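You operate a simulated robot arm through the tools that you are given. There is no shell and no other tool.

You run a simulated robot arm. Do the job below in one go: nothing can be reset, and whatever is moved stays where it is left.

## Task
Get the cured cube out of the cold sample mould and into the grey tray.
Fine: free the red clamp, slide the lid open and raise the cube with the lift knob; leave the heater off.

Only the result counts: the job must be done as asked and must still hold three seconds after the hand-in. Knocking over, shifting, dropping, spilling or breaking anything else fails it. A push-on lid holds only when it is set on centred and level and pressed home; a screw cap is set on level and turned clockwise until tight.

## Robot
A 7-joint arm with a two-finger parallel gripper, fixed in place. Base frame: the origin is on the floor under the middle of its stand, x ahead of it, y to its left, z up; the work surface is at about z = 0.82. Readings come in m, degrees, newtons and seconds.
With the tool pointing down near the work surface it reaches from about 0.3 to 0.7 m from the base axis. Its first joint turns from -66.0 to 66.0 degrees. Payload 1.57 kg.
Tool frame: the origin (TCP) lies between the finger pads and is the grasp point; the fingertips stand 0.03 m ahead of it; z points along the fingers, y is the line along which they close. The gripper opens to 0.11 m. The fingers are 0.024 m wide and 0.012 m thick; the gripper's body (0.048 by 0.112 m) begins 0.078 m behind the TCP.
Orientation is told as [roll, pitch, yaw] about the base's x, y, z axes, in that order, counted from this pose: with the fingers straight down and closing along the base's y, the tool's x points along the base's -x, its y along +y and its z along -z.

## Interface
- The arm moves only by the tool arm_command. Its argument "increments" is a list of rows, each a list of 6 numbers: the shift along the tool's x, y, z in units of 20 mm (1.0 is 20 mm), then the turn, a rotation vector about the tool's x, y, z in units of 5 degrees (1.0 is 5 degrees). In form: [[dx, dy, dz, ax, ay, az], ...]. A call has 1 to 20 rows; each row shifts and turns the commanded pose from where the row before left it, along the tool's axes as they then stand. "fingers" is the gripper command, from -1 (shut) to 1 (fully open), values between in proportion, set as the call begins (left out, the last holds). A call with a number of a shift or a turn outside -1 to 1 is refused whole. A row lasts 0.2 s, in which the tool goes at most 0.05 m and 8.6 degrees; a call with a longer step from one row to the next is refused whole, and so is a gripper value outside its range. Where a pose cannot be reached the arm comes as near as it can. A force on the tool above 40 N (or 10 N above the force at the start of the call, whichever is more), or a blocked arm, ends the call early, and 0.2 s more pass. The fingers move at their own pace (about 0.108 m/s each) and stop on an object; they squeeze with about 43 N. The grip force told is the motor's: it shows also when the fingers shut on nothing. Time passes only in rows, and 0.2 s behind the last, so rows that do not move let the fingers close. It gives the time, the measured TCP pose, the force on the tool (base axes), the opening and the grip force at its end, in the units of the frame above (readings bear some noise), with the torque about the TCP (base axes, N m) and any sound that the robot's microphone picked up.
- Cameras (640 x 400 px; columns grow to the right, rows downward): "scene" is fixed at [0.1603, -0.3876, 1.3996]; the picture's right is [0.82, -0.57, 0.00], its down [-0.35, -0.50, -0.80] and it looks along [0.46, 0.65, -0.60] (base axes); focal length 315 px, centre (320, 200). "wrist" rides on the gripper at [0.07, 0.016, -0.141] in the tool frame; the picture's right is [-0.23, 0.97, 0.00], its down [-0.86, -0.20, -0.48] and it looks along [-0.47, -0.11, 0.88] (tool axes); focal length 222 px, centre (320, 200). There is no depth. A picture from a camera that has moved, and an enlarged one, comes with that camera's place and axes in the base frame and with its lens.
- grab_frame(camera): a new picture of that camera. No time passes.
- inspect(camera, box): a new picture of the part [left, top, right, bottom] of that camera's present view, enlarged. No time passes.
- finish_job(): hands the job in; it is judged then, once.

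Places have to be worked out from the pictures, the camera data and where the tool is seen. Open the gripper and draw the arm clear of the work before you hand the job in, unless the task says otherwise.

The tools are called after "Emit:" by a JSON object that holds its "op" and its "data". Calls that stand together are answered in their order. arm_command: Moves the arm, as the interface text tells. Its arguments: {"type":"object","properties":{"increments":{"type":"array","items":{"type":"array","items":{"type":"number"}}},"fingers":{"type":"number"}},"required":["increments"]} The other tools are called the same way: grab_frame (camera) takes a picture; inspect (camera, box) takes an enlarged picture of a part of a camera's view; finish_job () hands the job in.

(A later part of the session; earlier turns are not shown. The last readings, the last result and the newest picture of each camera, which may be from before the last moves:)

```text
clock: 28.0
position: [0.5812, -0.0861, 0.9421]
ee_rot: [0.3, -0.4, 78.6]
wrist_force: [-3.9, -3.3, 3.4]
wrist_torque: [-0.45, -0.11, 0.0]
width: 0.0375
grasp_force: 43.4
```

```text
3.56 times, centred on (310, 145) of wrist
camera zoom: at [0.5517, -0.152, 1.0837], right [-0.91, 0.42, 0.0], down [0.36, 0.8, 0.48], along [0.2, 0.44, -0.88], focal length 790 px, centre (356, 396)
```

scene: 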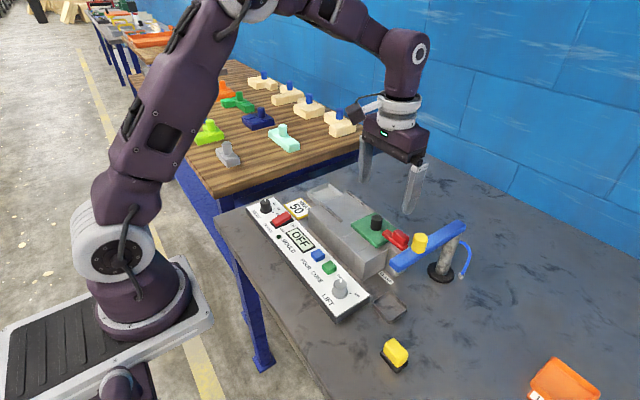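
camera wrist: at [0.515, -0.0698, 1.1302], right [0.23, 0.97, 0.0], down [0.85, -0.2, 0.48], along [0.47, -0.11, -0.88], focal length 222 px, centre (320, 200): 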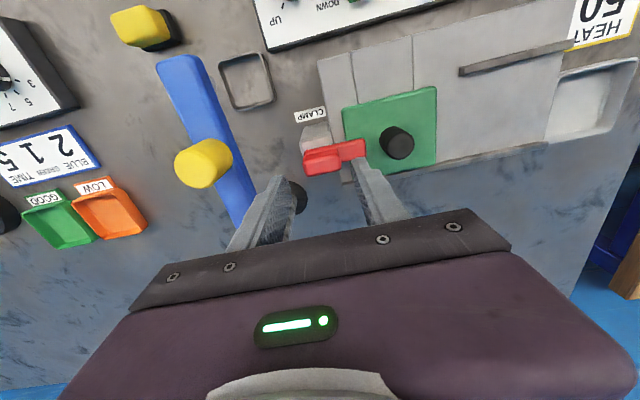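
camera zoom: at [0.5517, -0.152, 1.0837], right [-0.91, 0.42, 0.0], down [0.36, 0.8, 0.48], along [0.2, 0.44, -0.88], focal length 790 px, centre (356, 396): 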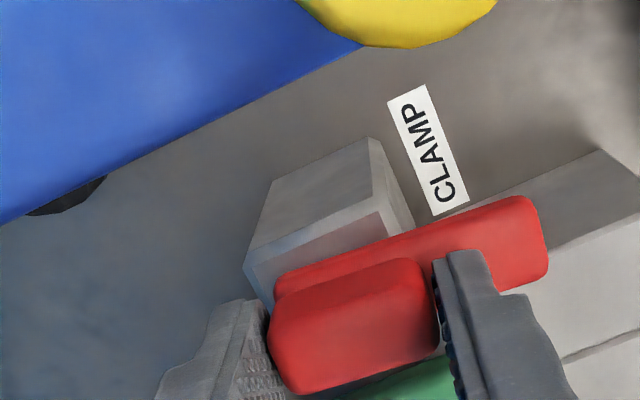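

The bar now points along -x and is off the lid. I'll nudge it 5° more for margin, then open the fingers a little and lift off.

Emit:
{"op": "arm_command", "data": {"increments": [[0, 0, 0, 0, 0, -0.5], [0, 0, 0, 0, 0, -0.5], [0, 0, 0, 0, 0, 0]]}}

Emit:
{"op": "arm_command", "data": {"increments": [[0, 0, 0, 0, 0, 0], [0, 0, 0, 0, 0, 0], [0, 0, -0.5, 0, 0, 0], [0, 0, -1, 0, 0, 0], [0, 0, -1, 0, 0, 0], [0, 0, -1, 0, 0, 0], [0, 0, -1, 0, 0, 0], [0, 0, -1, 0, 0, 0]], "fingers": -0.1}}

Emit:
{"op": "inspect", "data": {"camera": "scene", "box": [330, 190, 450, 280]}}

Emit:
{"op": "grab_frame", "data": {"camera": "wrist"}}

```text
clock: 28.8
position: [0.5801, -0.0853, 0.9425]
ee_rot: [0.0, -0.4, 83.6]
wrist_force: [4.2, -10.3, 0.5]
wrist_torque: [-0.41, -0.29, -0.06]
width: 0.0372
grasp_force: 43.3
```

```text
clock: 30.6
position: [0.5821, -0.0857, 1.0516]
ee_rot: [0.0, -0.5, 83.5]
wrist_force: [-0.7, 0.0, 0.5]
wrist_torque: [0.01, 0.01, -0.03]
width: 0.0496
grasp_force: 0.1
```

```text
4.44 times, centred on (390, 235) of scene
camera zoom: at [0.1603, -0.3876, 1.3996], right [0.82, -0.57, 0.0], down [-0.35, -0.5, -0.8], along [0.46, 0.65, -0.6], focal length 1400 px, centre (9, 44)
```

zoom: 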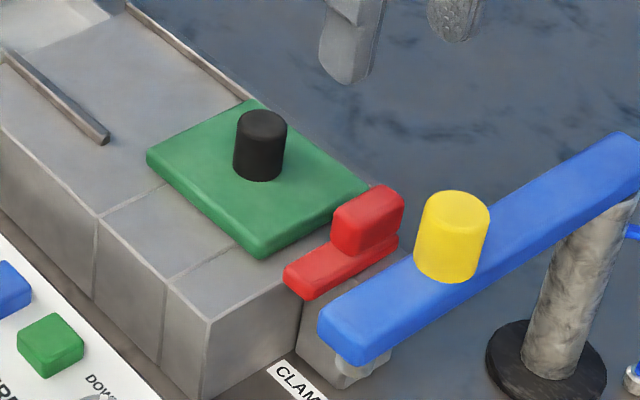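

```text
taken
camera wrist: at [0.5573, -0.154, 1.1938], right [-0.94, 0.33, 0.0], down [0.29, 0.82, 0.49], along [0.16, 0.46, -0.87], focal length 222 px, centre (320, 200)
```

wrist: 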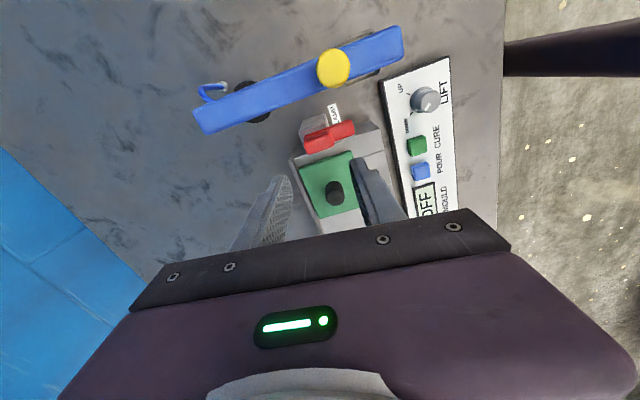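

The clamp is swung clear of the lid. I'll rotate the tool back to yaw 0 up here and then move over the lid's black knob.

Emit:
{"op": "arm_command", "data": {"increments": [[0, 0, 0, 0, 0, 0.98], [0, 0, 0, 0, 0, 0.98], [0, 0, 0, 0, 0, 0.98], [0, 0, 0, 0, 0, 0.98], [0, 0, 0, 0, 0, 0.98], [0, 0, 0, 0, 0, 0.98], [0, 0, 0, 0, 0, 0.98], [0, 0, 0, 0, 0, 0.98], [0, 0, 0, 0, 0, 0.98], [0, 0, 0, 0, 0, 0.98], [0, 0, 0, 0, 0, 0.98], [0, 0, 0, 0, 0, 0.98], [0, 0, 0, 0, 0, 0.98], [0, 0, 0, 0, 0, 0.98], [0, 0, 0, 0, 0, 0.98], [0, 0, 0, 0, 0, 0.98], [0, 0, 0, 0, 0, 0.98], [0, 0, 0, 0, 0, 0]]}}

Emit:
{"op": "arm_command", "data": {"increments": [[-0.1, 0.95, 0, 0, 0, 0], [-0.1, 0.95, 0, 0, 0, 0], [0, 0.95, 0, 0, 0, 0], [0, 0.9, 0, 0, 0, 0], [0, 0, 0.8, 0, 0, 0], [0, 0, 0.8, 0, 0, 0], [0, 0, 0.8, 0, 0, 0], [0, 0, 0, 0, 0, 0]], "fingers": -0.05}}

Emit:
{"op": "grab_frame", "data": {"camera": "wrist"}}

Emit:
{"op": "inspect", "data": {"camera": "wrist", "box": [230, 90, 410, 200]}}

Emit:
{"op": "inspect", "data": {"camera": "scene", "box": [300, 160, 440, 270]}}

```text
clock: 34.4
position: [0.5806, -0.0867, 1.053]
ee_rot: [0.6, 0.0, 0.2]
wrist_force: [-0.7, -0.3, 0.1]
wrist_torque: [-0.01, 0.0, -0.01]
width: 0.0495
grasp_force: 0.0
```

```text
clock: 36.2
position: [0.5844, -0.0111, 1.0047]
ee_rot: [0.5, 0.1, 0.3]
wrist_force: [-0.4, 1.1, -0.1]
wrist_torque: [-0.04, 0.03, 0.03]
width: 0.0523
grasp_force: 0.1
```

```text
taken
camera wrist: at [0.5151, 0.0039, 1.1467], right [0.22, 0.97, 0.01], down [0.86, -0.2, 0.48], along [0.47, -0.1, -0.88], focal length 222 px, centre (320, 200)
```

wrist: 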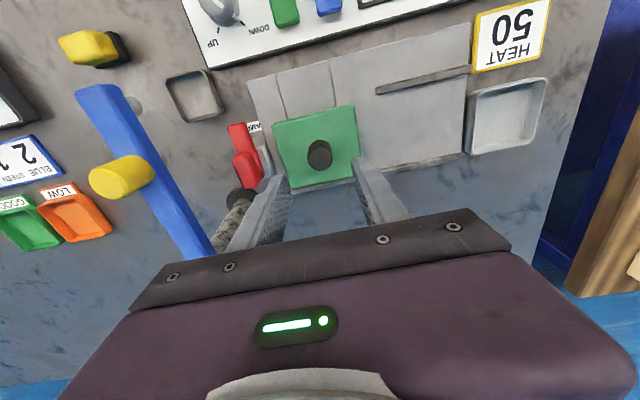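

```text
3.56 times, centred on (320, 145) of wrist
camera zoom: at [0.5151, 0.0039, 1.1467], right [0.22, 0.97, 0.01], down [0.86, -0.2, 0.48], along [0.47, -0.1, -0.88], focal length 790 px, centre (320, 396)
```

zoom: 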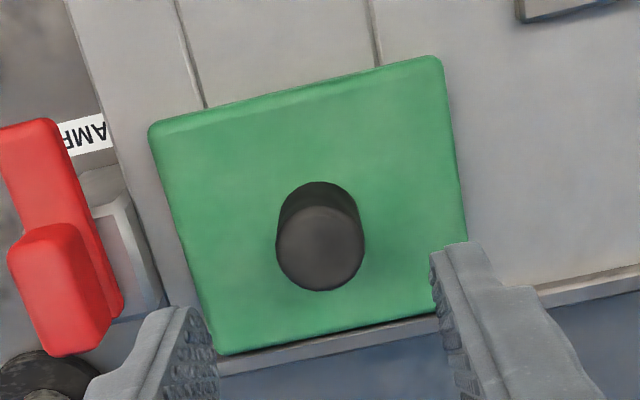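

```text
3.64 times, centred on (370, 215) of scene
camera zoom: at [0.1603, -0.3876, 1.3996], right [0.82, -0.57, 0.0], down [-0.35, -0.5, -0.8], along [0.46, 0.65, -0.6], focal length 1146 px, centre (138, 146)
```

zoom: 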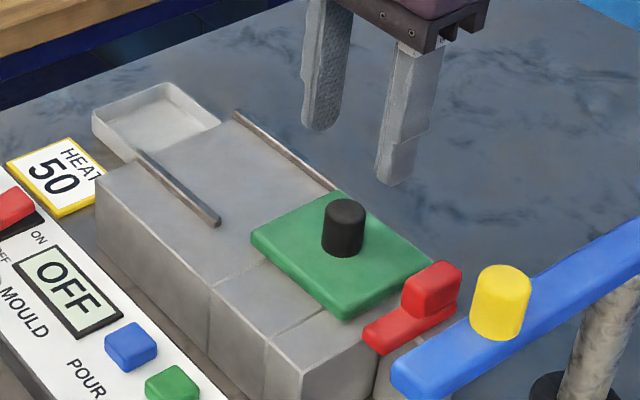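

The knob is directly under the TCP, at about (0.585, -0.011). I'll lower to z ≈ 0.936 and close on it.

Emit:
{"op": "arm_command", "data": {"increments": [[0, 0, 0.9, 0.1, 0, 0], [0, 0, 0.9, 0, 0, 0], [0, 0, 0.9, 0, 0, 0], [0, 0, 0.72, 0, 0, 0], [0, 0, 0, 0, 0, 0]], "fingers": -0.05}}

Emit:
{"op": "arm_command", "data": {"increments": [[0, 0, 0, 0, 0, 0], [0, 0, 0, 0, 0, 0], [0, 0, 0, 0, 0, 0]], "fingers": -1}}

Emit:
{"op": "inspect", "data": {"camera": "wrist", "box": [230, 90, 410, 200]}}

```text
clock: 37.4
position: [0.5861, -0.0098, 0.9345]
ee_rot: [0.0, 0.0, 0.3]
wrist_force: [0.3, 0.2, -0.5]
wrist_torque: [-0.01, 0.02, -0.02]
width: 0.0521
grasp_force: 0.1
```

```text
clock: 38.2
position: [0.586, -0.0108, 0.9344]
ee_rot: [0.0, 0.1, 0.3]
wrist_force: [-0.5, 2.9, -3.5]
wrist_torque: [-0.4, -0.08, 0.03]
width: 0.0255
grasp_force: 36.7
```

```text
3.56 times, centred on (320, 145) of wrist
camera zoom: at [0.516, 0.0058, 1.0773], right [0.22, 0.98, 0.0], down [0.86, -0.19, 0.48], along [0.47, -0.11, -0.88], focal length 790 px, centre (320, 396)
```

zoom: 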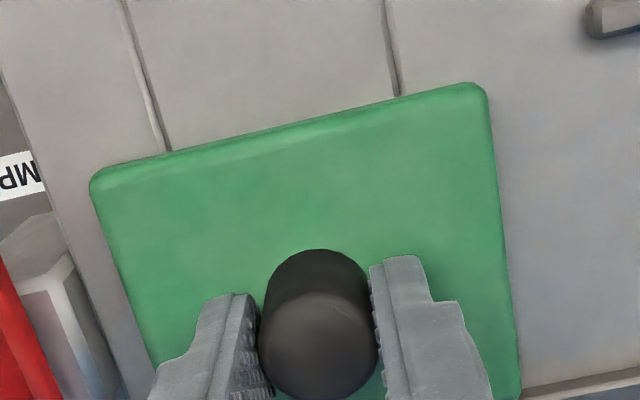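

The knob is gripped at 25.5 mm. I'll start sliding the lid toward +y with small steps and check force.

Emit:
{"op": "arm_command", "data": {"increments": [[0, 0.2, 0, 0, 0, 0], [0, 0.2, 0, 0, 0, 0], [0, 0.3, 0, 0, 0, 0], [0, 0.3, 0, 0, 0, 0], [0, 0, 0, 0, 0, 0]]}}

Emit:
{"op": "inspect", "data": {"camera": "scene", "box": [300, 160, 440, 270]}}

```text
clock: 39.4
position: [0.5858, 0.0096, 0.9347]
ee_rot: [0.0, 0.0, 0.2]
wrist_force: [17.5, 0.0, -31.4]
wrist_torque: [-0.42, -0.5, 0.01]
width: 0.0256
grasp_force: 36.6
```

```text
3.64 times, centred on (370, 215) of scene
camera zoom: at [0.1613, -0.3876, 1.3994], right [0.82, -0.57, 0.0], down [-0.35, -0.5, -0.8], along [0.46, 0.65, -0.61], focal length 1146 px, centre (138, 146)
```

zoom: 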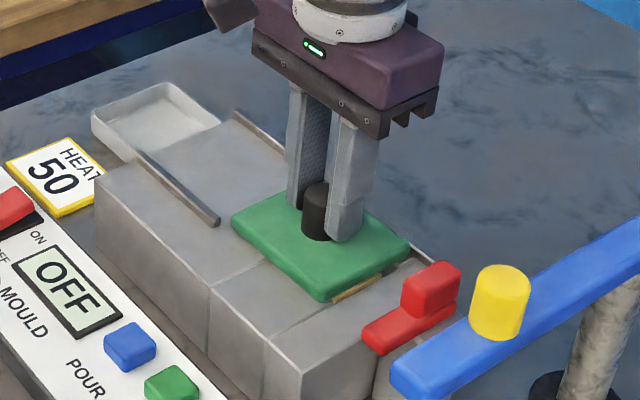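

The lid slides. The reading shows a downward pull of 31 N and +17 N in x from slight misalignment, so I'll relax those before sliding further.

Emit:
{"op": "arm_command", "data": {"increments": [[-0.04, 0, 0.06, 0, 0, 0], [0, 0, 0, 0, 0, 0]]}}

Emit:
{"op": "arm_command", "data": {"increments": [[0, 0.4, 0, 0, 0, 0], [0, 0.4, 0, 0, 0, 0], [0, 0.4, 0, 0, 0, 0], [0, 0, 0, 0, 0, 0]]}}

Emit:
{"op": "inspect", "data": {"camera": "scene", "box": [300, 160, 440, 270]}}

```text
clock: 40.0
position: [0.5848, 0.0086, 0.9357]
ee_rot: [0.1, 0.0, 0.3]
wrist_force: [9.0, 0.4, -5.7]
wrist_torque: [-0.35, 0.38, -0.08]
width: 0.0255
grasp_force: 36.5
```

```text
clock: 41.0
position: [0.5855, 0.0339, 0.9349]
ee_rot: [0.0, 0.0, 0.3]
wrist_force: [-2.1, -0.7, 18.4]
wrist_torque: [0.36, 0.53, -0.02]
width: 0.0253
grasp_force: 36.9
```

```text
3.64 times, centred on (370, 215) of scene
camera zoom: at [0.1599, -0.3877, 1.3996], right [0.82, -0.57, 0.0], down [-0.35, -0.5, -0.8], along [0.46, 0.65, -0.6], focal length 1146 px, centre (138, 146)
```

zoom: 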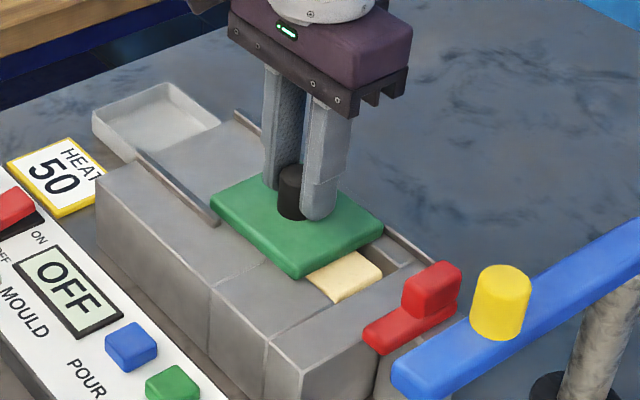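

The cream cube is being uncovered. I'll continue sliding with a small upward relief.

Emit:
{"op": "arm_command", "data": {"increments": [[0, 0.4, -0.04, 0, 0, 0], [0, 0.4, 0, 0, 0, 0], [0, 0.4, 0, 0, 0, 0], [0, 0.4, 0, 0, 0, 0], [0, 0, 0, 0, 0, 0]]}}

Emit:
{"op": "arm_command", "data": {"increments": [[0, 0.4, 0, 0, 0, 0], [0, 0.3, 0, 0, 0, 0], [0, 0, 0, 0, 0, 0]]}}

Emit:
{"op": "inspect", "data": {"camera": "scene", "box": [300, 160, 440, 270]}}

```text
clock: 42.2
position: [0.5842, 0.0649, 0.9351]
ee_rot: [0.0, -0.1, 0.3]
wrist_force: [10.5, 0.3, 11.6]
wrist_torque: [-0.46, -0.26, -0.08]
width: 0.0254
grasp_force: 36.8
```

```text
clock: 43.0
position: [0.5855, 0.0792, 0.9351]
ee_rot: [0.1, 0.0, 0.3]
wrist_force: [15.4, 0.2, 6.2]
wrist_torque: [-0.41, -0.41, -0.07]
width: 0.0254
grasp_force: 37.1
```

```text
3.64 times, centred on (370, 215) of scene
camera zoom: at [0.1606, -0.3876, 1.3995], right [0.82, -0.57, 0.0], down [-0.35, -0.5, -0.8], along [0.46, 0.65, -0.61], focal length 1146 px, centre (138, 146)
```

zoom: 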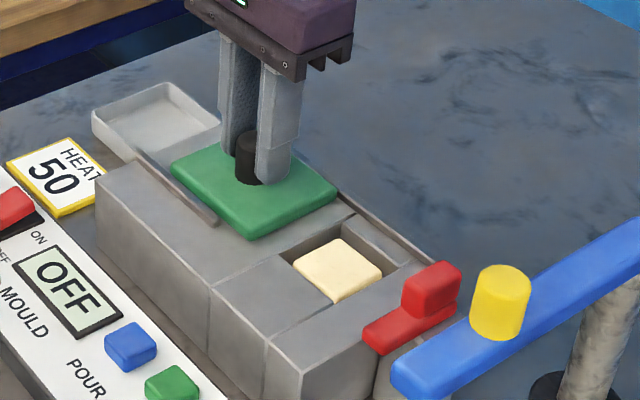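

Cube and cavity are fully exposed. I'll slide the lid another 15–20 mm if it goes freely, to leave room for the fingers.

Emit:
{"op": "arm_command", "data": {"increments": [[-0.05, 0.25, 0, 0, 0, 0], [0, 0.25, 0, 0, 0, 0], [0, 0.25, 0, 0, 0, 0], [0, 0.25, 0, 0, 0, 0], [0, 0, 0, 0, 0, 0]]}}

Emit:
{"op": "inspect", "data": {"camera": "scene", "box": [300, 160, 440, 270]}}

```text
clock: 44.1
position: [0.5852, 0.0911, 0.9355]
ee_rot: [-0.8, 0.2, -0.1]
wrist_force: [-0.2, -7.3, -1.9]
wrist_torque: [0.66, 0.01, 0.02]
width: 0.0256
grasp_force: 36.5
stopped in row 5: the force on the tool passed its limit at 44 N (the readings are from after the stop); the commanded pose is now the measured one
```

```text
3.64 times, centred on (370, 215) of scene
camera zoom: at [0.1603, -0.3878, 1.3995], right [0.82, -0.57, 0.0], down [-0.35, -0.5, -0.8], along [0.46, 0.65, -0.6], focal length 1146 px, centre (138, 146)
```

zoom: 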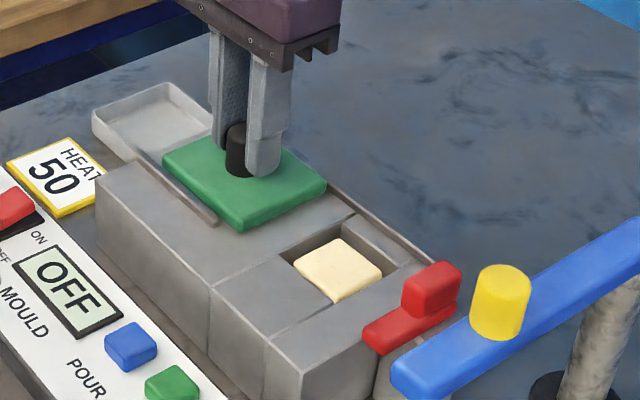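

The lid hit its end stop at y ≈ 0.091, so it's fully open. I'll release the knob, rise, and move over toward the lift knob for a look.

Emit:
{"op": "arm_command", "data": {"increments": [[0, 0, 0, 0, 0, 0], [0, 0, 0, 0, 0, 0], [0, 0, -1, 0.16, 0, 0], [0, 0, -1, 0, 0, 0], [0, 0, -1, 0, 0, 0], [0, 0, -1, 0, 0, 0], [0, 0, -1, 0, 0, 0]], "fingers": -0.05}}

Emit:
{"op": "arm_command", "data": {"increments": [[1, -1, 0, 0, 0, 0], [1, -1, 0, 0, 0, 0], [1, -1, 0, 0, 0, 0], [1, -1, 0, 0, 0, 0], [1, -1, 0, 0, 0, 0], [1, -1, 0, 0, 0, 0], [1, -1, 0, 0, 0, 0], [0.5, -1, 0, 0, 0, 0], [0, 0, 0, 0, 0, 0]], "fingers": 0.1}}

Emit:
{"op": "grab_frame", "data": {"camera": "wrist"}}

Emit:
{"op": "inspect", "data": {"camera": "wrist", "box": [240, 90, 400, 190]}}

Emit:
{"op": "inspect", "data": {"camera": "scene", "box": [300, 220, 400, 330]}}

```text
clock: 45.7
position: [0.5841, 0.0923, 1.0352]
ee_rot: [-1.5, 0.2, 0.1]
wrist_force: [0.3, 0.0, -0.3]
wrist_torque: [-0.03, -0.01, 0.03]
width: 0.0524
grasp_force: 0.1
```

```text
clock: 47.7
position: [0.4356, -0.0674, 1.0393]
ee_rot: [-1.5, 0.3, 0.0]
wrist_force: [-0.8, 0.6, -0.9]
wrist_torque: [-0.01, 0.0, -0.01]
width: 0.0606
grasp_force: 0.0
```

```text
taken
camera wrist: at [0.3664, -0.0474, 1.1819], right [0.23, 0.97, -0.03], down [0.86, -0.19, 0.48], along [0.46, -0.13, -0.88], focal length 222 px, centre (320, 200)
```

wrist: 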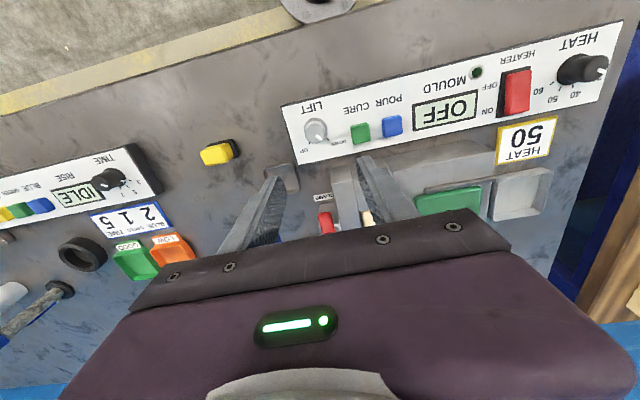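

```text
4.00 times, centred on (320, 140) of wrist
camera zoom: at [0.3664, -0.0474, 1.1819], right [0.23, 0.97, -0.03], down [0.86, -0.19, 0.48], along [0.46, -0.13, -0.88], focal length 888 px, centre (320, 440)
```

zoom: 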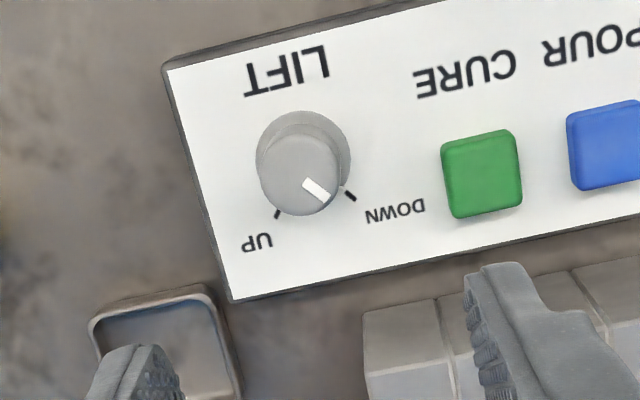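

```text
3.64 times, centred on (350, 275) of scene
camera zoom: at [0.1603, -0.3877, 1.3996], right [0.82, -0.57, 0.0], down [-0.35, -0.5, -0.8], along [0.46, 0.65, -0.6], focal length 1146 px, centre (211, -73)
```

zoom: 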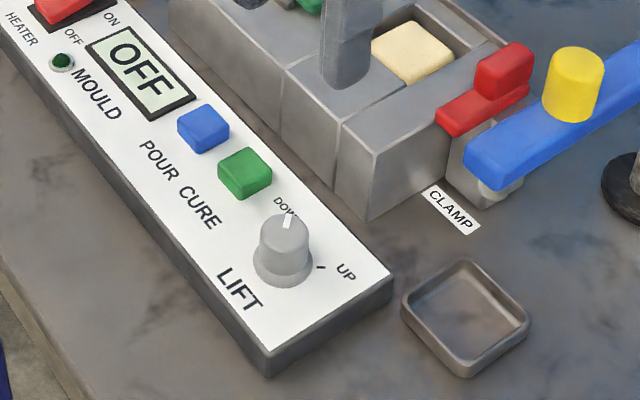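

The lift knob sits at about (0.428, -0.077), top z ≈ 0.877, with its pointer at DOWN (about +43°). UP is about 85–90° clockwise seen from above. I'll level the roll, centre over it and pre-rotate to yaw +45° so the turn can go to -45°.

Emit:
{"op": "arm_command", "data": {"increments": [[0.35, -0.48, 0, -0.3, 0, 0], [0, 0, 0, 0, 0, -0.9], [0, 0, 0, 0, 0, -0.9], [0, 0, 0, 0, 0, -0.9], [0, 0, 0, 0, 0, -0.9], [0, 0, 0, 0, 0, -0.9], [0, 0, 0, 0, 0, -0.9], [0, 0, 0, 0, 0, -0.9], [0, 0, 0, 0, 0, -0.9], [0, 0, 0, 0, 0, -0.9], [0, 0, 0, 0, 0, -0.9], [0, 0, 1, 0, 0, 0], [0, 0, 1, 0, 0, 0], [0, 0, 1, 0, 0, 0], [0, 0, 1, 0, 0, 0], [0, 0, 0, 0, 0, 0]], "fingers": 0}}

Emit:
{"op": "grab_frame", "data": {"camera": "wrist"}}

Emit:
{"op": "inspect", "data": {"camera": "wrist", "box": [240, 90, 400, 190]}}

Emit:
{"op": "inspect", "data": {"camera": "scene", "box": [280, 190, 420, 330]}}

```text
clock: 51.1
position: [0.4298, -0.0757, 0.9603]
ee_rot: [0.1, 0.3, 45.1]
wrist_force: [0.8, 0.2, 0.8]
wrist_torque: [-0.02, 0.0, 0.01]
width: 0.0546
grasp_force: 0.0
```

```text
taken
camera wrist: at [0.3693, -0.1133, 1.1032], right [-0.53, 0.85, 0.0], down [0.75, 0.46, 0.48], along [0.4, 0.25, -0.88], focal length 222 px, centre (320, 200)
```

wrist: 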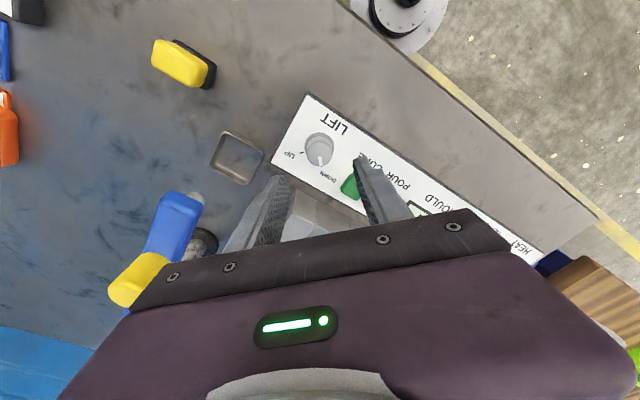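

```text
4.00 times, centred on (320, 140) of wrist
camera zoom: at [0.3693, -0.1133, 1.1032], right [-0.53, 0.85, 0.0], down [0.75, 0.46, 0.48], along [0.4, 0.25, -0.88], focal length 888 px, centre (320, 440)
```

zoom: 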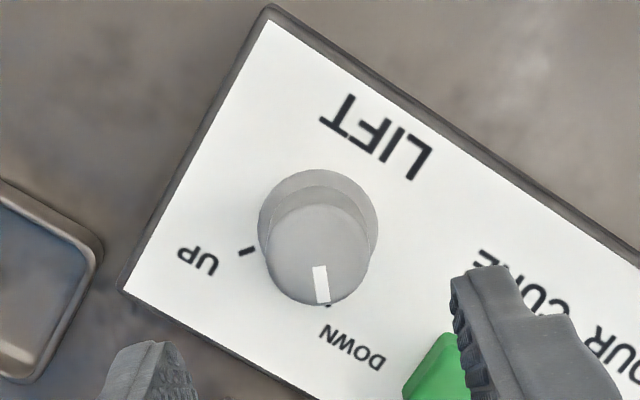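

```text
2.86 times, centred on (350, 260) of scene
camera zoom: at [0.1603, -0.3876, 1.3996], right [0.82, -0.57, 0.0], down [-0.35, -0.5, -0.8], along [0.46, 0.65, -0.6], focal length 900 px, centre (234, 29)
```

zoom: 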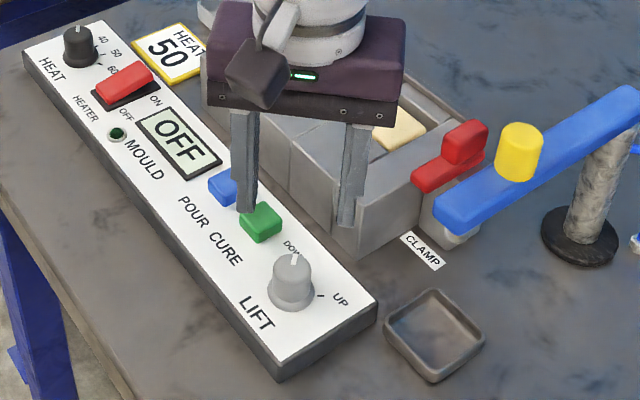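

The knob is centred between the fingers and the CURE button is outside the finger sweep. I'll descend to z ≈ 0.883, tips about 1 cm above the panel, and close on the knob.

Emit:
{"op": "arm_command", "data": {"increments": [[0.12, 0, 0.9, 0, 0, 0], [0, 0, 1, 0, 0, 0], [0, 0, 1, 0, 0, 0], [0, 0, 0.95, 0, 0, 0], [0, 0, 0, 0, 0, 0]], "fingers": -0.15}}

Emit:
{"op": "inspect", "data": {"camera": "wrist", "box": [240, 90, 400, 200]}}

Emit:
{"op": "inspect", "data": {"camera": "scene", "box": [300, 220, 400, 320]}}

```text
clock: 52.3
position: [0.4265, -0.0766, 0.8832]
ee_rot: [0.1, 0.1, 45.0]
wrist_force: [-0.1, -0.2, 0.2]
wrist_torque: [0.01, -0.01, -0.02]
width: 0.0471
grasp_force: 0.1
```

```text
3.64 times, centred on (320, 145) of wrist
camera zoom: at [0.3663, -0.1145, 1.0253], right [-0.53, 0.85, 0.0], down [0.75, 0.46, 0.48], along [0.4, 0.25, -0.88], focal length 808 px, centre (320, 400)
```

zoom: 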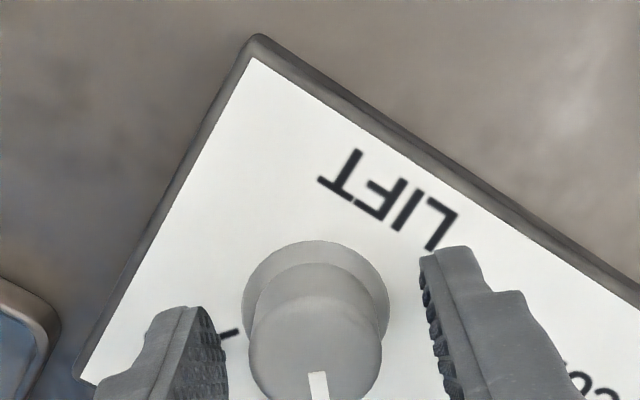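

```text
4.00 times, centred on (350, 270) of scene
camera zoom: at [0.1603, -0.3876, 1.3996], right [0.82, -0.57, 0.0], down [-0.35, -0.5, -0.8], along [0.46, 0.65, -0.6], focal length 1260 px, centre (200, -80)
```

zoom: 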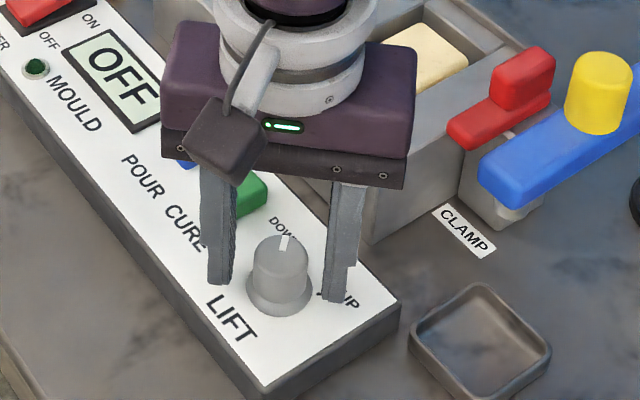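

Alignment looks good. Closing on the lift knob.

Emit:
{"op": "arm_command", "data": {"increments": [[0, 0, 0, 0, 0, 0], [0, 0, 0, 0, 0, 0], [0, 0, 0, 0, 0, 0]], "fingers": -1}}

Emit:
{"op": "arm_command", "data": {"increments": [[0, 0, 0, 0, 0, 0.5], [0, 0, 0, 0, 0, 0.5], [0, 0, 0, 0, 0, 0.5], [0, 0, 0, 0, 0, 0.5], [0, 0, 0, 0, 0, 0]]}}

Emit:
{"op": "inspect", "data": {"camera": "wrist", "box": [240, 90, 400, 200]}}

Emit:
{"op": "inspect", "data": {"camera": "scene", "box": [310, 180, 430, 290]}}

```text
clock: 53.1
position: [0.4268, -0.0769, 0.8832]
ee_rot: [0.1, 0.1, 44.9]
wrist_force: [9.7, -13.0, -12.3]
wrist_torque: [-0.18, -0.45, -0.01]
width: 0.0276
grasp_force: 38.0
```

```text
clock: 54.3
position: [0.4284, -0.0772, 0.8831]
ee_rot: [0.1, 0.1, 35.1]
wrist_force: [18.7, -18.0, -18.1]
wrist_torque: [-0.12, -0.71, 0.02]
width: 0.0278
grasp_force: 38.2
```

```text
3.64 times, centred on (320, 145) of wrist
camera zoom: at [0.3613, -0.104, 1.0254], right [-0.37, 0.93, 0.0], down [0.82, 0.33, 0.48], along [0.44, 0.18, -0.88], focal length 808 px, centre (320, 400)
```

zoom: 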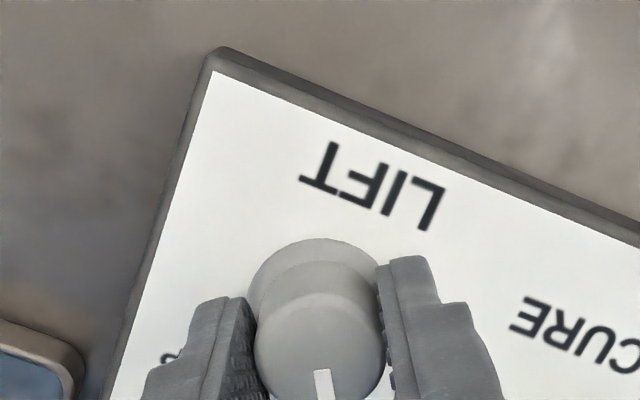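

```text
3.64 times, centred on (370, 235) of scene
camera zoom: at [0.1609, -0.3881, 1.3993], right [0.82, -0.57, 0.0], down [-0.35, -0.5, -0.8], along [0.46, 0.65, -0.6], focal length 1146 px, centre (138, 73)
```

zoom: 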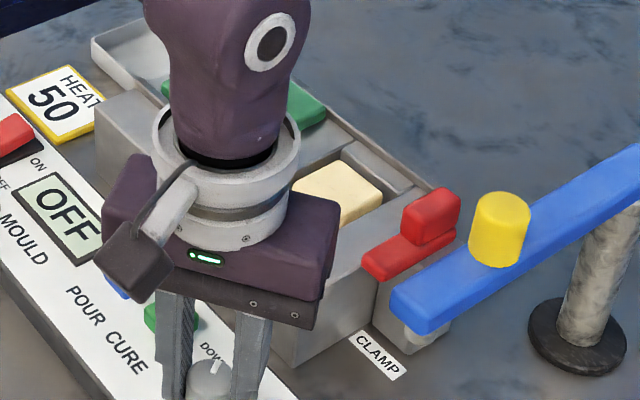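

The knob turns with the gripper. I'll relieve the side and down forces (about 1.4 mm along -tool-y, 1 mm down) and keep turning clockwise.

Emit:
{"op": "arm_command", "data": {"increments": [[0, -0.07, 0.05, 0, 0, 0.3], [0, 0, 0, 0, 0, 0.5], [0, 0, 0, 0, 0, 0.5], [0, 0, 0, 0, 0, 0.5], [0, 0, 0, 0, 0, 0.5], [0, 0, 0, 0, 0, 0]]}}

Emit:
{"op": "inspect", "data": {"camera": "wrist", "box": [240, 90, 400, 200]}}

Emit:
{"op": "inspect", "data": {"camera": "scene", "box": [310, 180, 430, 290]}}

```text
clock: 55.7
position: [0.4275, -0.0771, 0.8821]
ee_rot: [0.1, 0.1, 23.4]
wrist_force: [6.4, 10.6, 35.1]
wrist_torque: [0.11, -0.21, 0.0]
width: 0.0278
grasp_force: 38.3
```

```text
3.64 times, centred on (320, 145) of wrist
camera zoom: at [0.3573, -0.0903, 1.0248], right [-0.18, 0.98, 0.0], down [0.86, 0.16, 0.48], along [0.47, 0.09, -0.88], focal length 808 px, centre (320, 400)
```

zoom: 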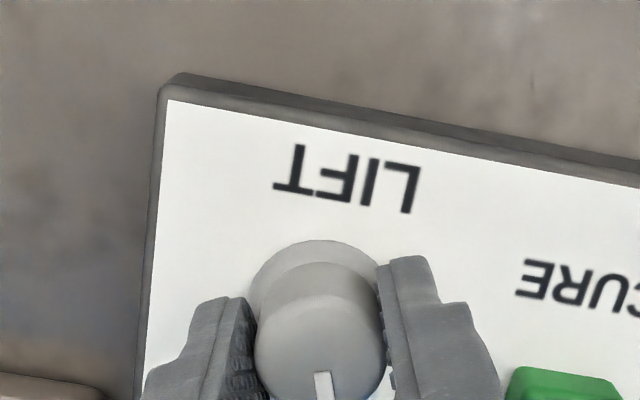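

```text
3.64 times, centred on (370, 235) of scene
camera zoom: at [0.1599, -0.3873, 1.3997], right [0.82, -0.57, 0.0], down [-0.35, -0.5, -0.8], along [0.46, 0.65, -0.6], focal length 1146 px, centre (138, 73)
```

zoom: 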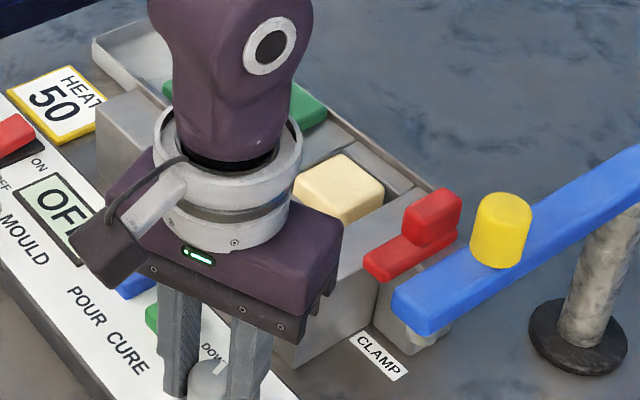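

The cube is visibly rising. I'll back off the downward press (35 N) and continue the turn.

Emit:
{"op": "arm_command", "data": {"increments": [[0, 0, -0.05, 0, 0, 0.3], [0, 0, 0, 0, 0, 0.5], [0, 0, 0, 0, 0, 0.5], [0, 0, 0, 0, 0, 0.5], [0, 0, 0, 0, 0, 0.5], [0, 0, 0, 0, 0, 0.5], [0, 0, 0, 0, 0, 0]]}}

Emit:
{"op": "inspect", "data": {"camera": "wrist", "box": [240, 90, 400, 200]}}

Emit:
{"op": "inspect", "data": {"camera": "scene", "box": [310, 180, 430, 290]}}

```text
clock: 57.3
position: [0.427, -0.0779, 0.8824]
ee_rot: [0.1, 0.2, 9.5]
wrist_force: [12.8, 21.6, -30.2]
wrist_torque: [0.31, -0.5, 0.0]
width: 0.0275
grasp_force: 37.7
```

```text
3.64 times, centred on (320, 145) of wrist
camera zoom: at [0.3565, -0.0728, 1.025], right [0.06, 1.0, 0.0], down [0.88, -0.06, 0.47], along [0.47, -0.03, -0.88], focal length 808 px, centre (320, 400)
```

zoom: 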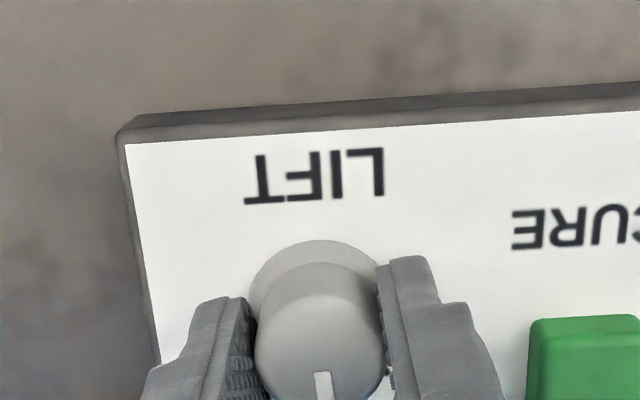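

```text
3.64 times, centred on (370, 235) of scene
camera zoom: at [0.161, -0.3872, 1.3996], right [0.82, -0.57, 0.0], down [-0.35, -0.5, -0.8], along [0.46, 0.65, -0.61], focal length 1146 px, centre (138, 73)
```

zoom: 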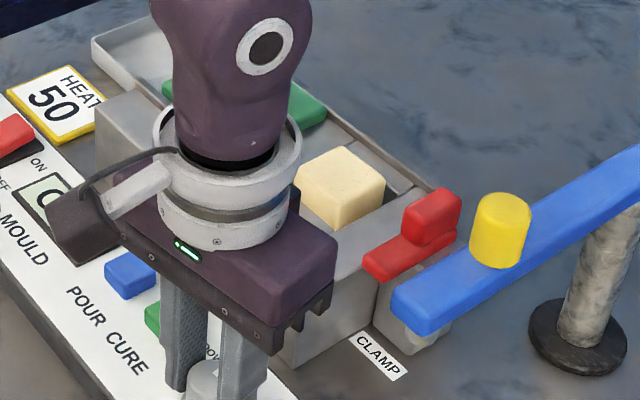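

Rising further. Small corrections (0.4 mm down, 1 mm in +y) and continue.

Emit:
{"op": "arm_command", "data": {"increments": [[-0.02, 0.05, 0.02, 0, 0, 0.3], [0, 0, 0, 0, 0, 0.5], [0, 0, 0, 0, 0, 0.5], [0, 0, 0, 0, 0, 0.5], [0, 0, 0, 0, 0, 0.5], [0, 0, 0, 0, 0, 0.5], [0, 0, 0, 0, 0, 0]]}}

Emit:
{"op": "inspect", "data": {"camera": "scene", "box": [310, 180, 430, 290]}}

```text
clock: 58.9
position: [0.4281, -0.0777, 0.8819]
ee_rot: [0.0, 0.2, -4.5]
wrist_force: [4.2, 23.7, -23.2]
wrist_torque: [0.45, 0.49, 0.0]
width: 0.0277
grasp_force: 37.5
```

```text
3.64 times, centred on (370, 235) of scene
camera zoom: at [0.1607, -0.3871, 1.3997], right [0.82, -0.57, 0.0], down [-0.35, -0.5, -0.8], along [0.46, 0.65, -0.61], focal length 1146 px, centre (138, 73)
```

zoom: 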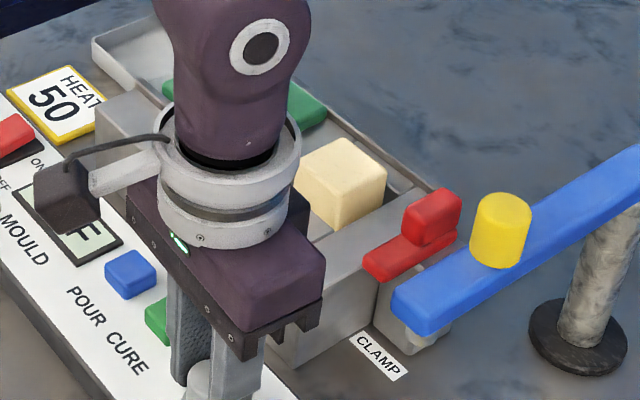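

Cube is well up already. Continuing with a +y relief; I'm at about 50° of 85–90°.

Emit:
{"op": "arm_command", "data": {"increments": [[0, 0.06, 0.02, 0, 0, 0.3], [0, 0, 0, 0, 0, 0.5], [0, 0, 0, 0, 0, 0.5], [0, 0, 0, 0, 0, 0.5], [0, 0, 0, 0, 0, 0.5], [0, 0, 0, 0, 0, 0.5], [0, 0, 0, 0, 0, 0]]}}

Emit:
{"op": "inspect", "data": {"camera": "scene", "box": [310, 180, 430, 290]}}

Emit:
{"op": "inspect", "data": {"camera": "wrist", "box": [240, 90, 400, 200]}}

```text
clock: 60.5
position: [0.4268, -0.0761, 0.8835]
ee_rot: [-0.1, 0.2, -18.7]
wrist_force: [-5.3, 4.8, 17.7]
wrist_torque: [0.41, 0.93, -0.04]
width: 0.0277
grasp_force: 38.3
```

```text
3.64 times, centred on (370, 235) of scene
camera zoom: at [0.1599, -0.3875, 1.3996], right [0.82, -0.57, 0.0], down [-0.35, -0.5, -0.8], along [0.46, 0.65, -0.6], focal length 1146 px, centre (138, 73)
```

zoom: 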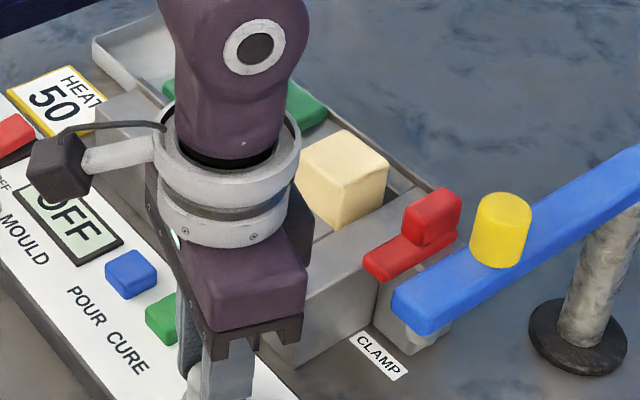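

```text
3.64 times, centred on (320, 145) of wrist
camera zoom: at [0.3667, -0.0391, 1.0254], right [0.53, 0.85, 0.0], down [0.75, -0.46, 0.48], along [0.4, -0.25, -0.88], focal length 808 px, centre (320, 400)
```

zoom: 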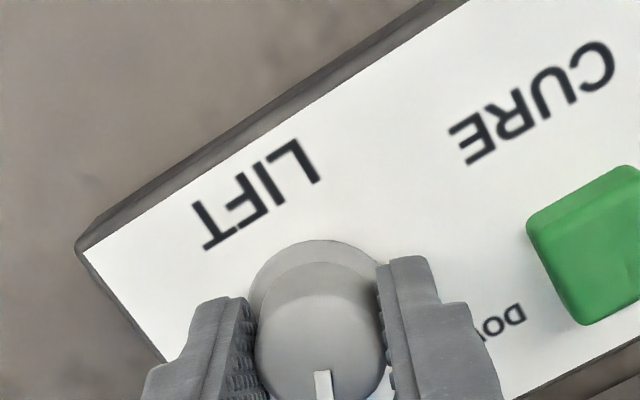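

Cube keeps rising; no reaction near a stop yet. I'll do another 14°.

Emit:
{"op": "arm_command", "data": {"increments": [[0, 0, -0.02, 0, 0, 0.3], [0, 0, 0, 0, 0, 0.5], [0, 0, 0, 0, 0, 0.5], [0, 0, 0, 0, 0, 0.5], [0, 0, 0, 0, 0, 0.5], [0, 0, 0, 0, 0, 0.5], [0, 0, 0, 0, 0, 0]]}}

Emit:
{"op": "inspect", "data": {"camera": "scene", "box": [310, 180, 430, 290]}}

Emit:
{"op": "inspect", "data": {"camera": "wrist", "box": [240, 90, 400, 200]}}

```text
clock: 62.1
position: [0.4266, -0.076, 0.8825]
ee_rot: [-0.1, 0.1, -32.5]
wrist_force: [-1.5, -5.7, -20.1]
wrist_torque: [-0.34, -0.88, -0.02]
width: 0.0274
grasp_force: 38.1
```

```text
3.64 times, centred on (370, 235) of scene
camera zoom: at [0.1605, -0.3878, 1.3995], right [0.82, -0.57, 0.0], down [-0.35, -0.5, -0.8], along [0.46, 0.65, -0.6], focal length 1146 px, centre (138, 73)
```

zoom: 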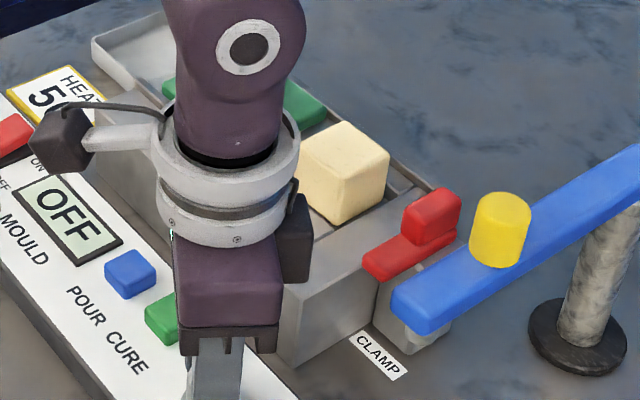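

```text
3.64 times, centred on (320, 145) of wrist
camera zoom: at [0.3778, -0.0253, 1.0254], right [0.72, 0.7, 0.0], down [0.62, -0.63, 0.48], along [0.33, -0.34, -0.88], focal length 808 px, centre (320, 400)
```

zoom: 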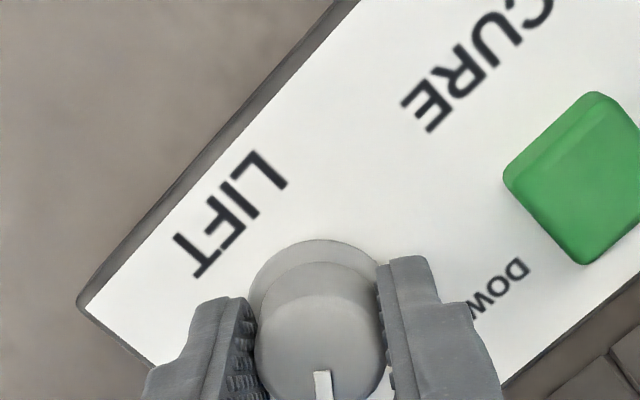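

78° turned so far. I'll finish with smaller steps, expecting the UP stop near 85–90°.

Emit:
{"op": "arm_command", "data": {"increments": [[0, 0, 0.01, 0, 0, 0.3], [0, 0, 0, 0, 0, 0.4], [0, 0, 0, 0, 0, 0.4], [0, 0, 0, 0, 0, 0.3], [0, 0, 0, 0, 0, 0]]}}

Emit:
{"op": "inspect", "data": {"camera": "scene", "box": [310, 180, 430, 290]}}

Emit:
{"op": "inspect", "data": {"camera": "wrist", "box": [240, 90, 400, 200]}}

```text
clock: 63.3
position: [0.4279, -0.0768, 0.8824]
ee_rot: [-0.1, 0.1, -39.5]
wrist_force: [-2.0, -7.3, 19.9]
wrist_torque: [0.11, 0.29, 0.6]
width: 0.0277
grasp_force: 39.1
```

```text
3.64 times, centred on (370, 235) of scene
camera zoom: at [0.16, -0.3878, 1.3996], right [0.82, -0.57, 0.0], down [-0.35, -0.5, -0.8], along [0.46, 0.65, -0.6], focal length 1146 px, centre (138, 73)
```

zoom: 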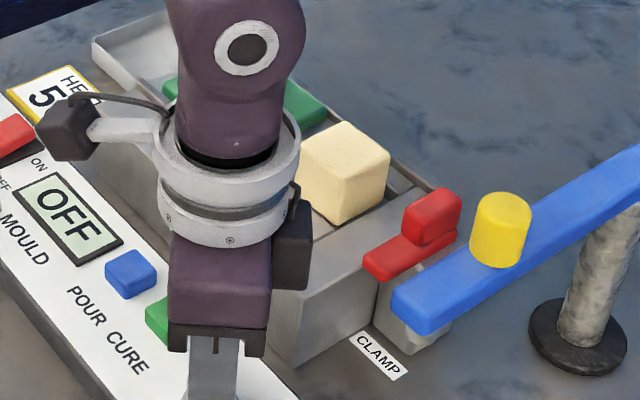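

```text
3.64 times, centred on (320, 145) of wrist
camera zoom: at [0.3844, -0.0199, 1.0253], right [0.79, 0.61, 0.0], down [0.53, -0.7, 0.48], along [0.29, -0.38, -0.88], focal length 808 px, centre (320, 400)
```

zoom: 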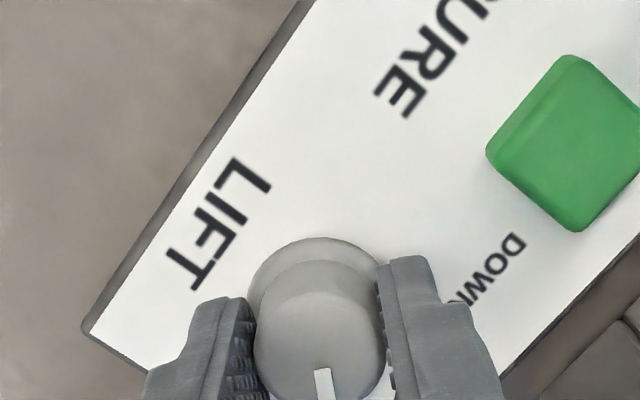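

Torque jumped to 0.6 N m at 84° of turn, so the knob is at its UP stop and the cube is raised flush. I'll open slightly, lift straight off and check that it stays up.

Emit:
{"op": "arm_command", "data": {"increments": [[0, 0, 0, 0, 0, -0.05], [0, 0, 0, 0, 0, 0], [0, 0, 0, 0, 0, 0], [0, 0, -1, 0, 0, 0], [0, 0, -1, 0, 0, 0], [0, 0, -1, 0, 0, 0], [0, 0, -1, 0, 0, 0], [0, 0, -1, 0, 0, 0], [0, 0, -1, 0, 0, 0], [0, 0, -1, 0, 0, 0], [0, 0, -1, 0, 0, 0]], "fingers": -0.2}}

Emit:
{"op": "grab_frame", "data": {"camera": "wrist"}}

Emit:
{"op": "inspect", "data": {"camera": "scene", "box": [300, 170, 440, 310]}}

```text
clock: 65.7
position: [0.4278, -0.0754, 1.043]
ee_rot: [-0.2, 0.3, -39.3]
wrist_force: [-0.2, -0.4, 0.7]
wrist_torque: [0.02, -0.02, 0.0]
width: 0.0441
grasp_force: 0.1
```

```text
taken
camera wrist: at [0.3844, -0.019, 1.1848], right [0.79, 0.61, 0.0], down [0.54, -0.7, 0.48], along [0.29, -0.38, -0.88], focal length 222 px, centre (320, 200)
```

wrist: 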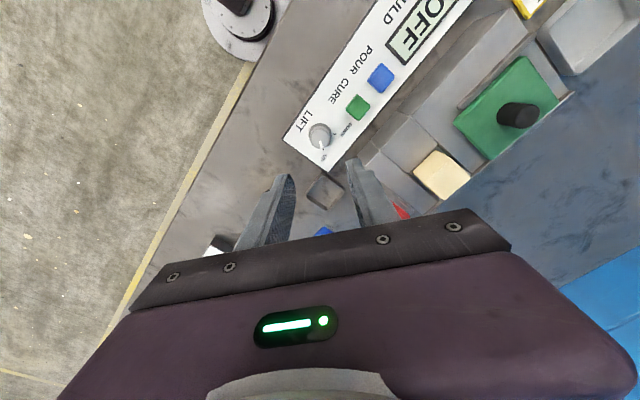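

```text
2.86 times, centred on (370, 240) of scene
camera zoom: at [0.1603, -0.3876, 1.3996], right [0.82, -0.57, 0.0], down [-0.35, -0.5, -0.8], along [0.46, 0.65, -0.6], focal length 900 px, centre (177, 86)
```

zoom: 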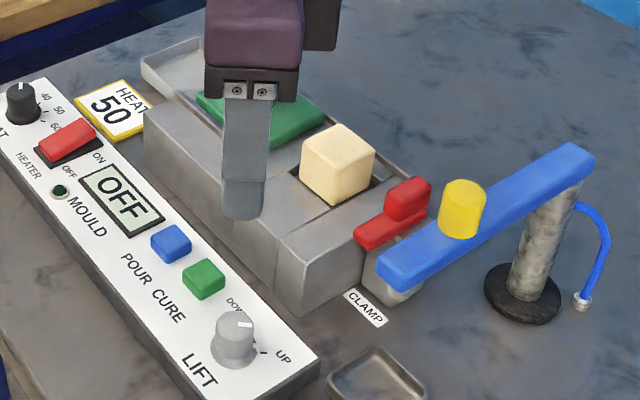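

The cube stays up. I'll rotate back to yaw 0 and then move to a view above the cube.

Emit:
{"op": "inspect", "data": {"camera": "wrist", "box": [290, 110, 360, 170]}}

Emit:
{"op": "arm_command", "data": {"increments": [[0, 0, 0, 0, 0, -0.98], [0, 0, 0, 0, 0, -0.98], [0, 0, 0, 0, 0, -0.98], [0, 0, 0, 0, 0, -0.98], [0, 0, 0, 0, 0, -0.98], [0, 0, 0, 0, 0, -0.98], [0, 0, 0, 0, 0, -0.98], [0, 0, 0, 0, 0, -0.98], [0, 0, 0, 0, 0, 0]]}}

Emit:
{"op": "arm_command", "data": {"increments": [[0, 0, -1, 0, 0, 0], [-0.9, 0.4, 0, 0, 0, 0], [-0.9, 0.4, 0, 0, 0, 0], [-0.9, 0.4, 0, 0, 0, 0], [-0.9, 0.4, 0, 0, 0, 0], [-0.9, 0.4, 0, 0, 0, 0], [-0.9, 0.4, 0, 0, 0, 0], [-0.9, 0.4, 0, 0, 0, 0], [0, 0, 0, 0, 0, 0]], "fingers": 1}}

Emit:
{"op": "grab_frame", "data": {"camera": "wrist"}}

Emit:
{"op": "inspect", "data": {"camera": "wrist", "box": [230, 80, 410, 200]}}

Emit:
{"op": "inspect", "data": {"camera": "scene", "box": [300, 170, 440, 310]}}

```text
6.67 times, centred on (325, 140) of wrist
camera zoom: at [0.3844, -0.019, 1.1848], right [0.79, 0.61, 0.0], down [0.54, -0.7, 0.48], along [0.29, -0.38, -0.88], focal length 1481 px, centre (287, 600)
```

zoom: 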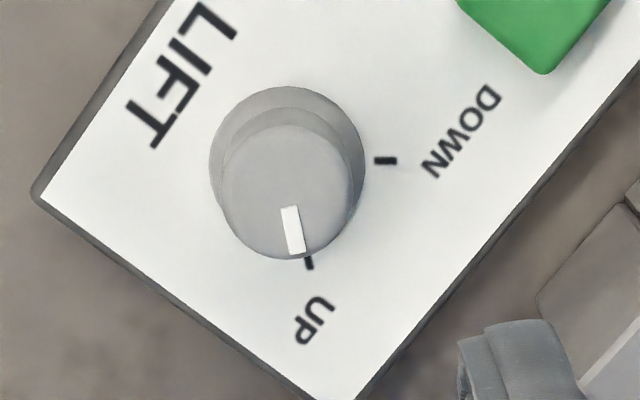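

```text
clock: 67.7
position: [0.4284, -0.0747, 1.0416]
ee_rot: [0.0, 0.2, 0.0]
wrist_force: [0.1, -0.5, 0.5]
wrist_torque: [0.01, 0.01, 0.02]
width: 0.0441
grasp_force: 0.0
```

```text
clock: 69.7
position: [0.5545, -0.021, 1.0619]
ee_rot: [0.0, 0.1, 0.0]
wrist_force: [0.0, -0.1, -0.6]
wrist_torque: [-0.03, 0.02, -0.01]
width: 0.1099
grasp_force: 0.0
```

```text
taken
camera wrist: at [0.4858, -0.005, 1.2047], right [0.23, 0.97, 0.0], down [0.86, -0.2, 0.48], along [0.46, -0.11, -0.88], focal length 222 px, centre (320, 200)
```

wrist: 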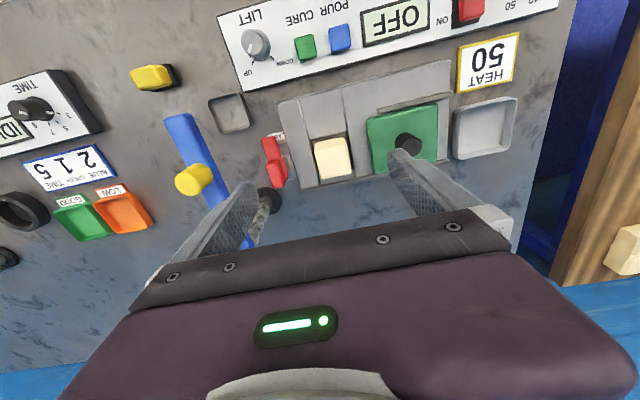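

```text
3.33 times, centred on (320, 140) of wrist
camera zoom: at [0.4858, -0.005, 1.2047], right [0.23, 0.97, 0.0], down [0.86, -0.2, 0.48], along [0.46, -0.11, -0.88], focal length 740 px, centre (320, 400)
```

zoom: 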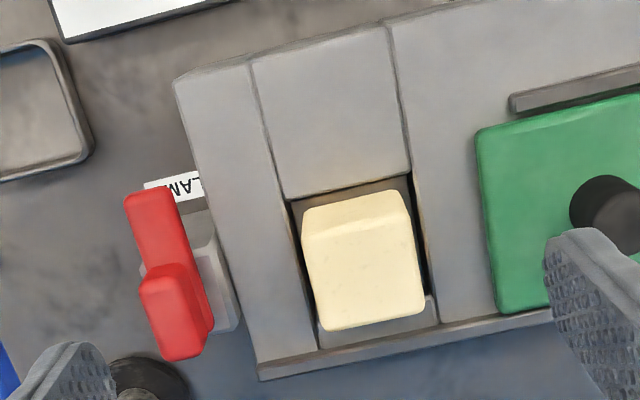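

```text
2.86 times, centred on (370, 240) of scene
camera zoom: at [0.1603, -0.3876, 1.3996], right [0.82, -0.57, 0.0], down [-0.35, -0.5, -0.8], along [0.46, 0.65, -0.6], focal length 900 px, centre (177, 86)
```

zoom: 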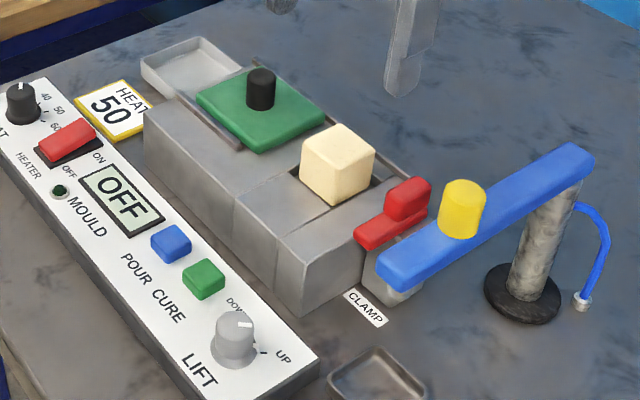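

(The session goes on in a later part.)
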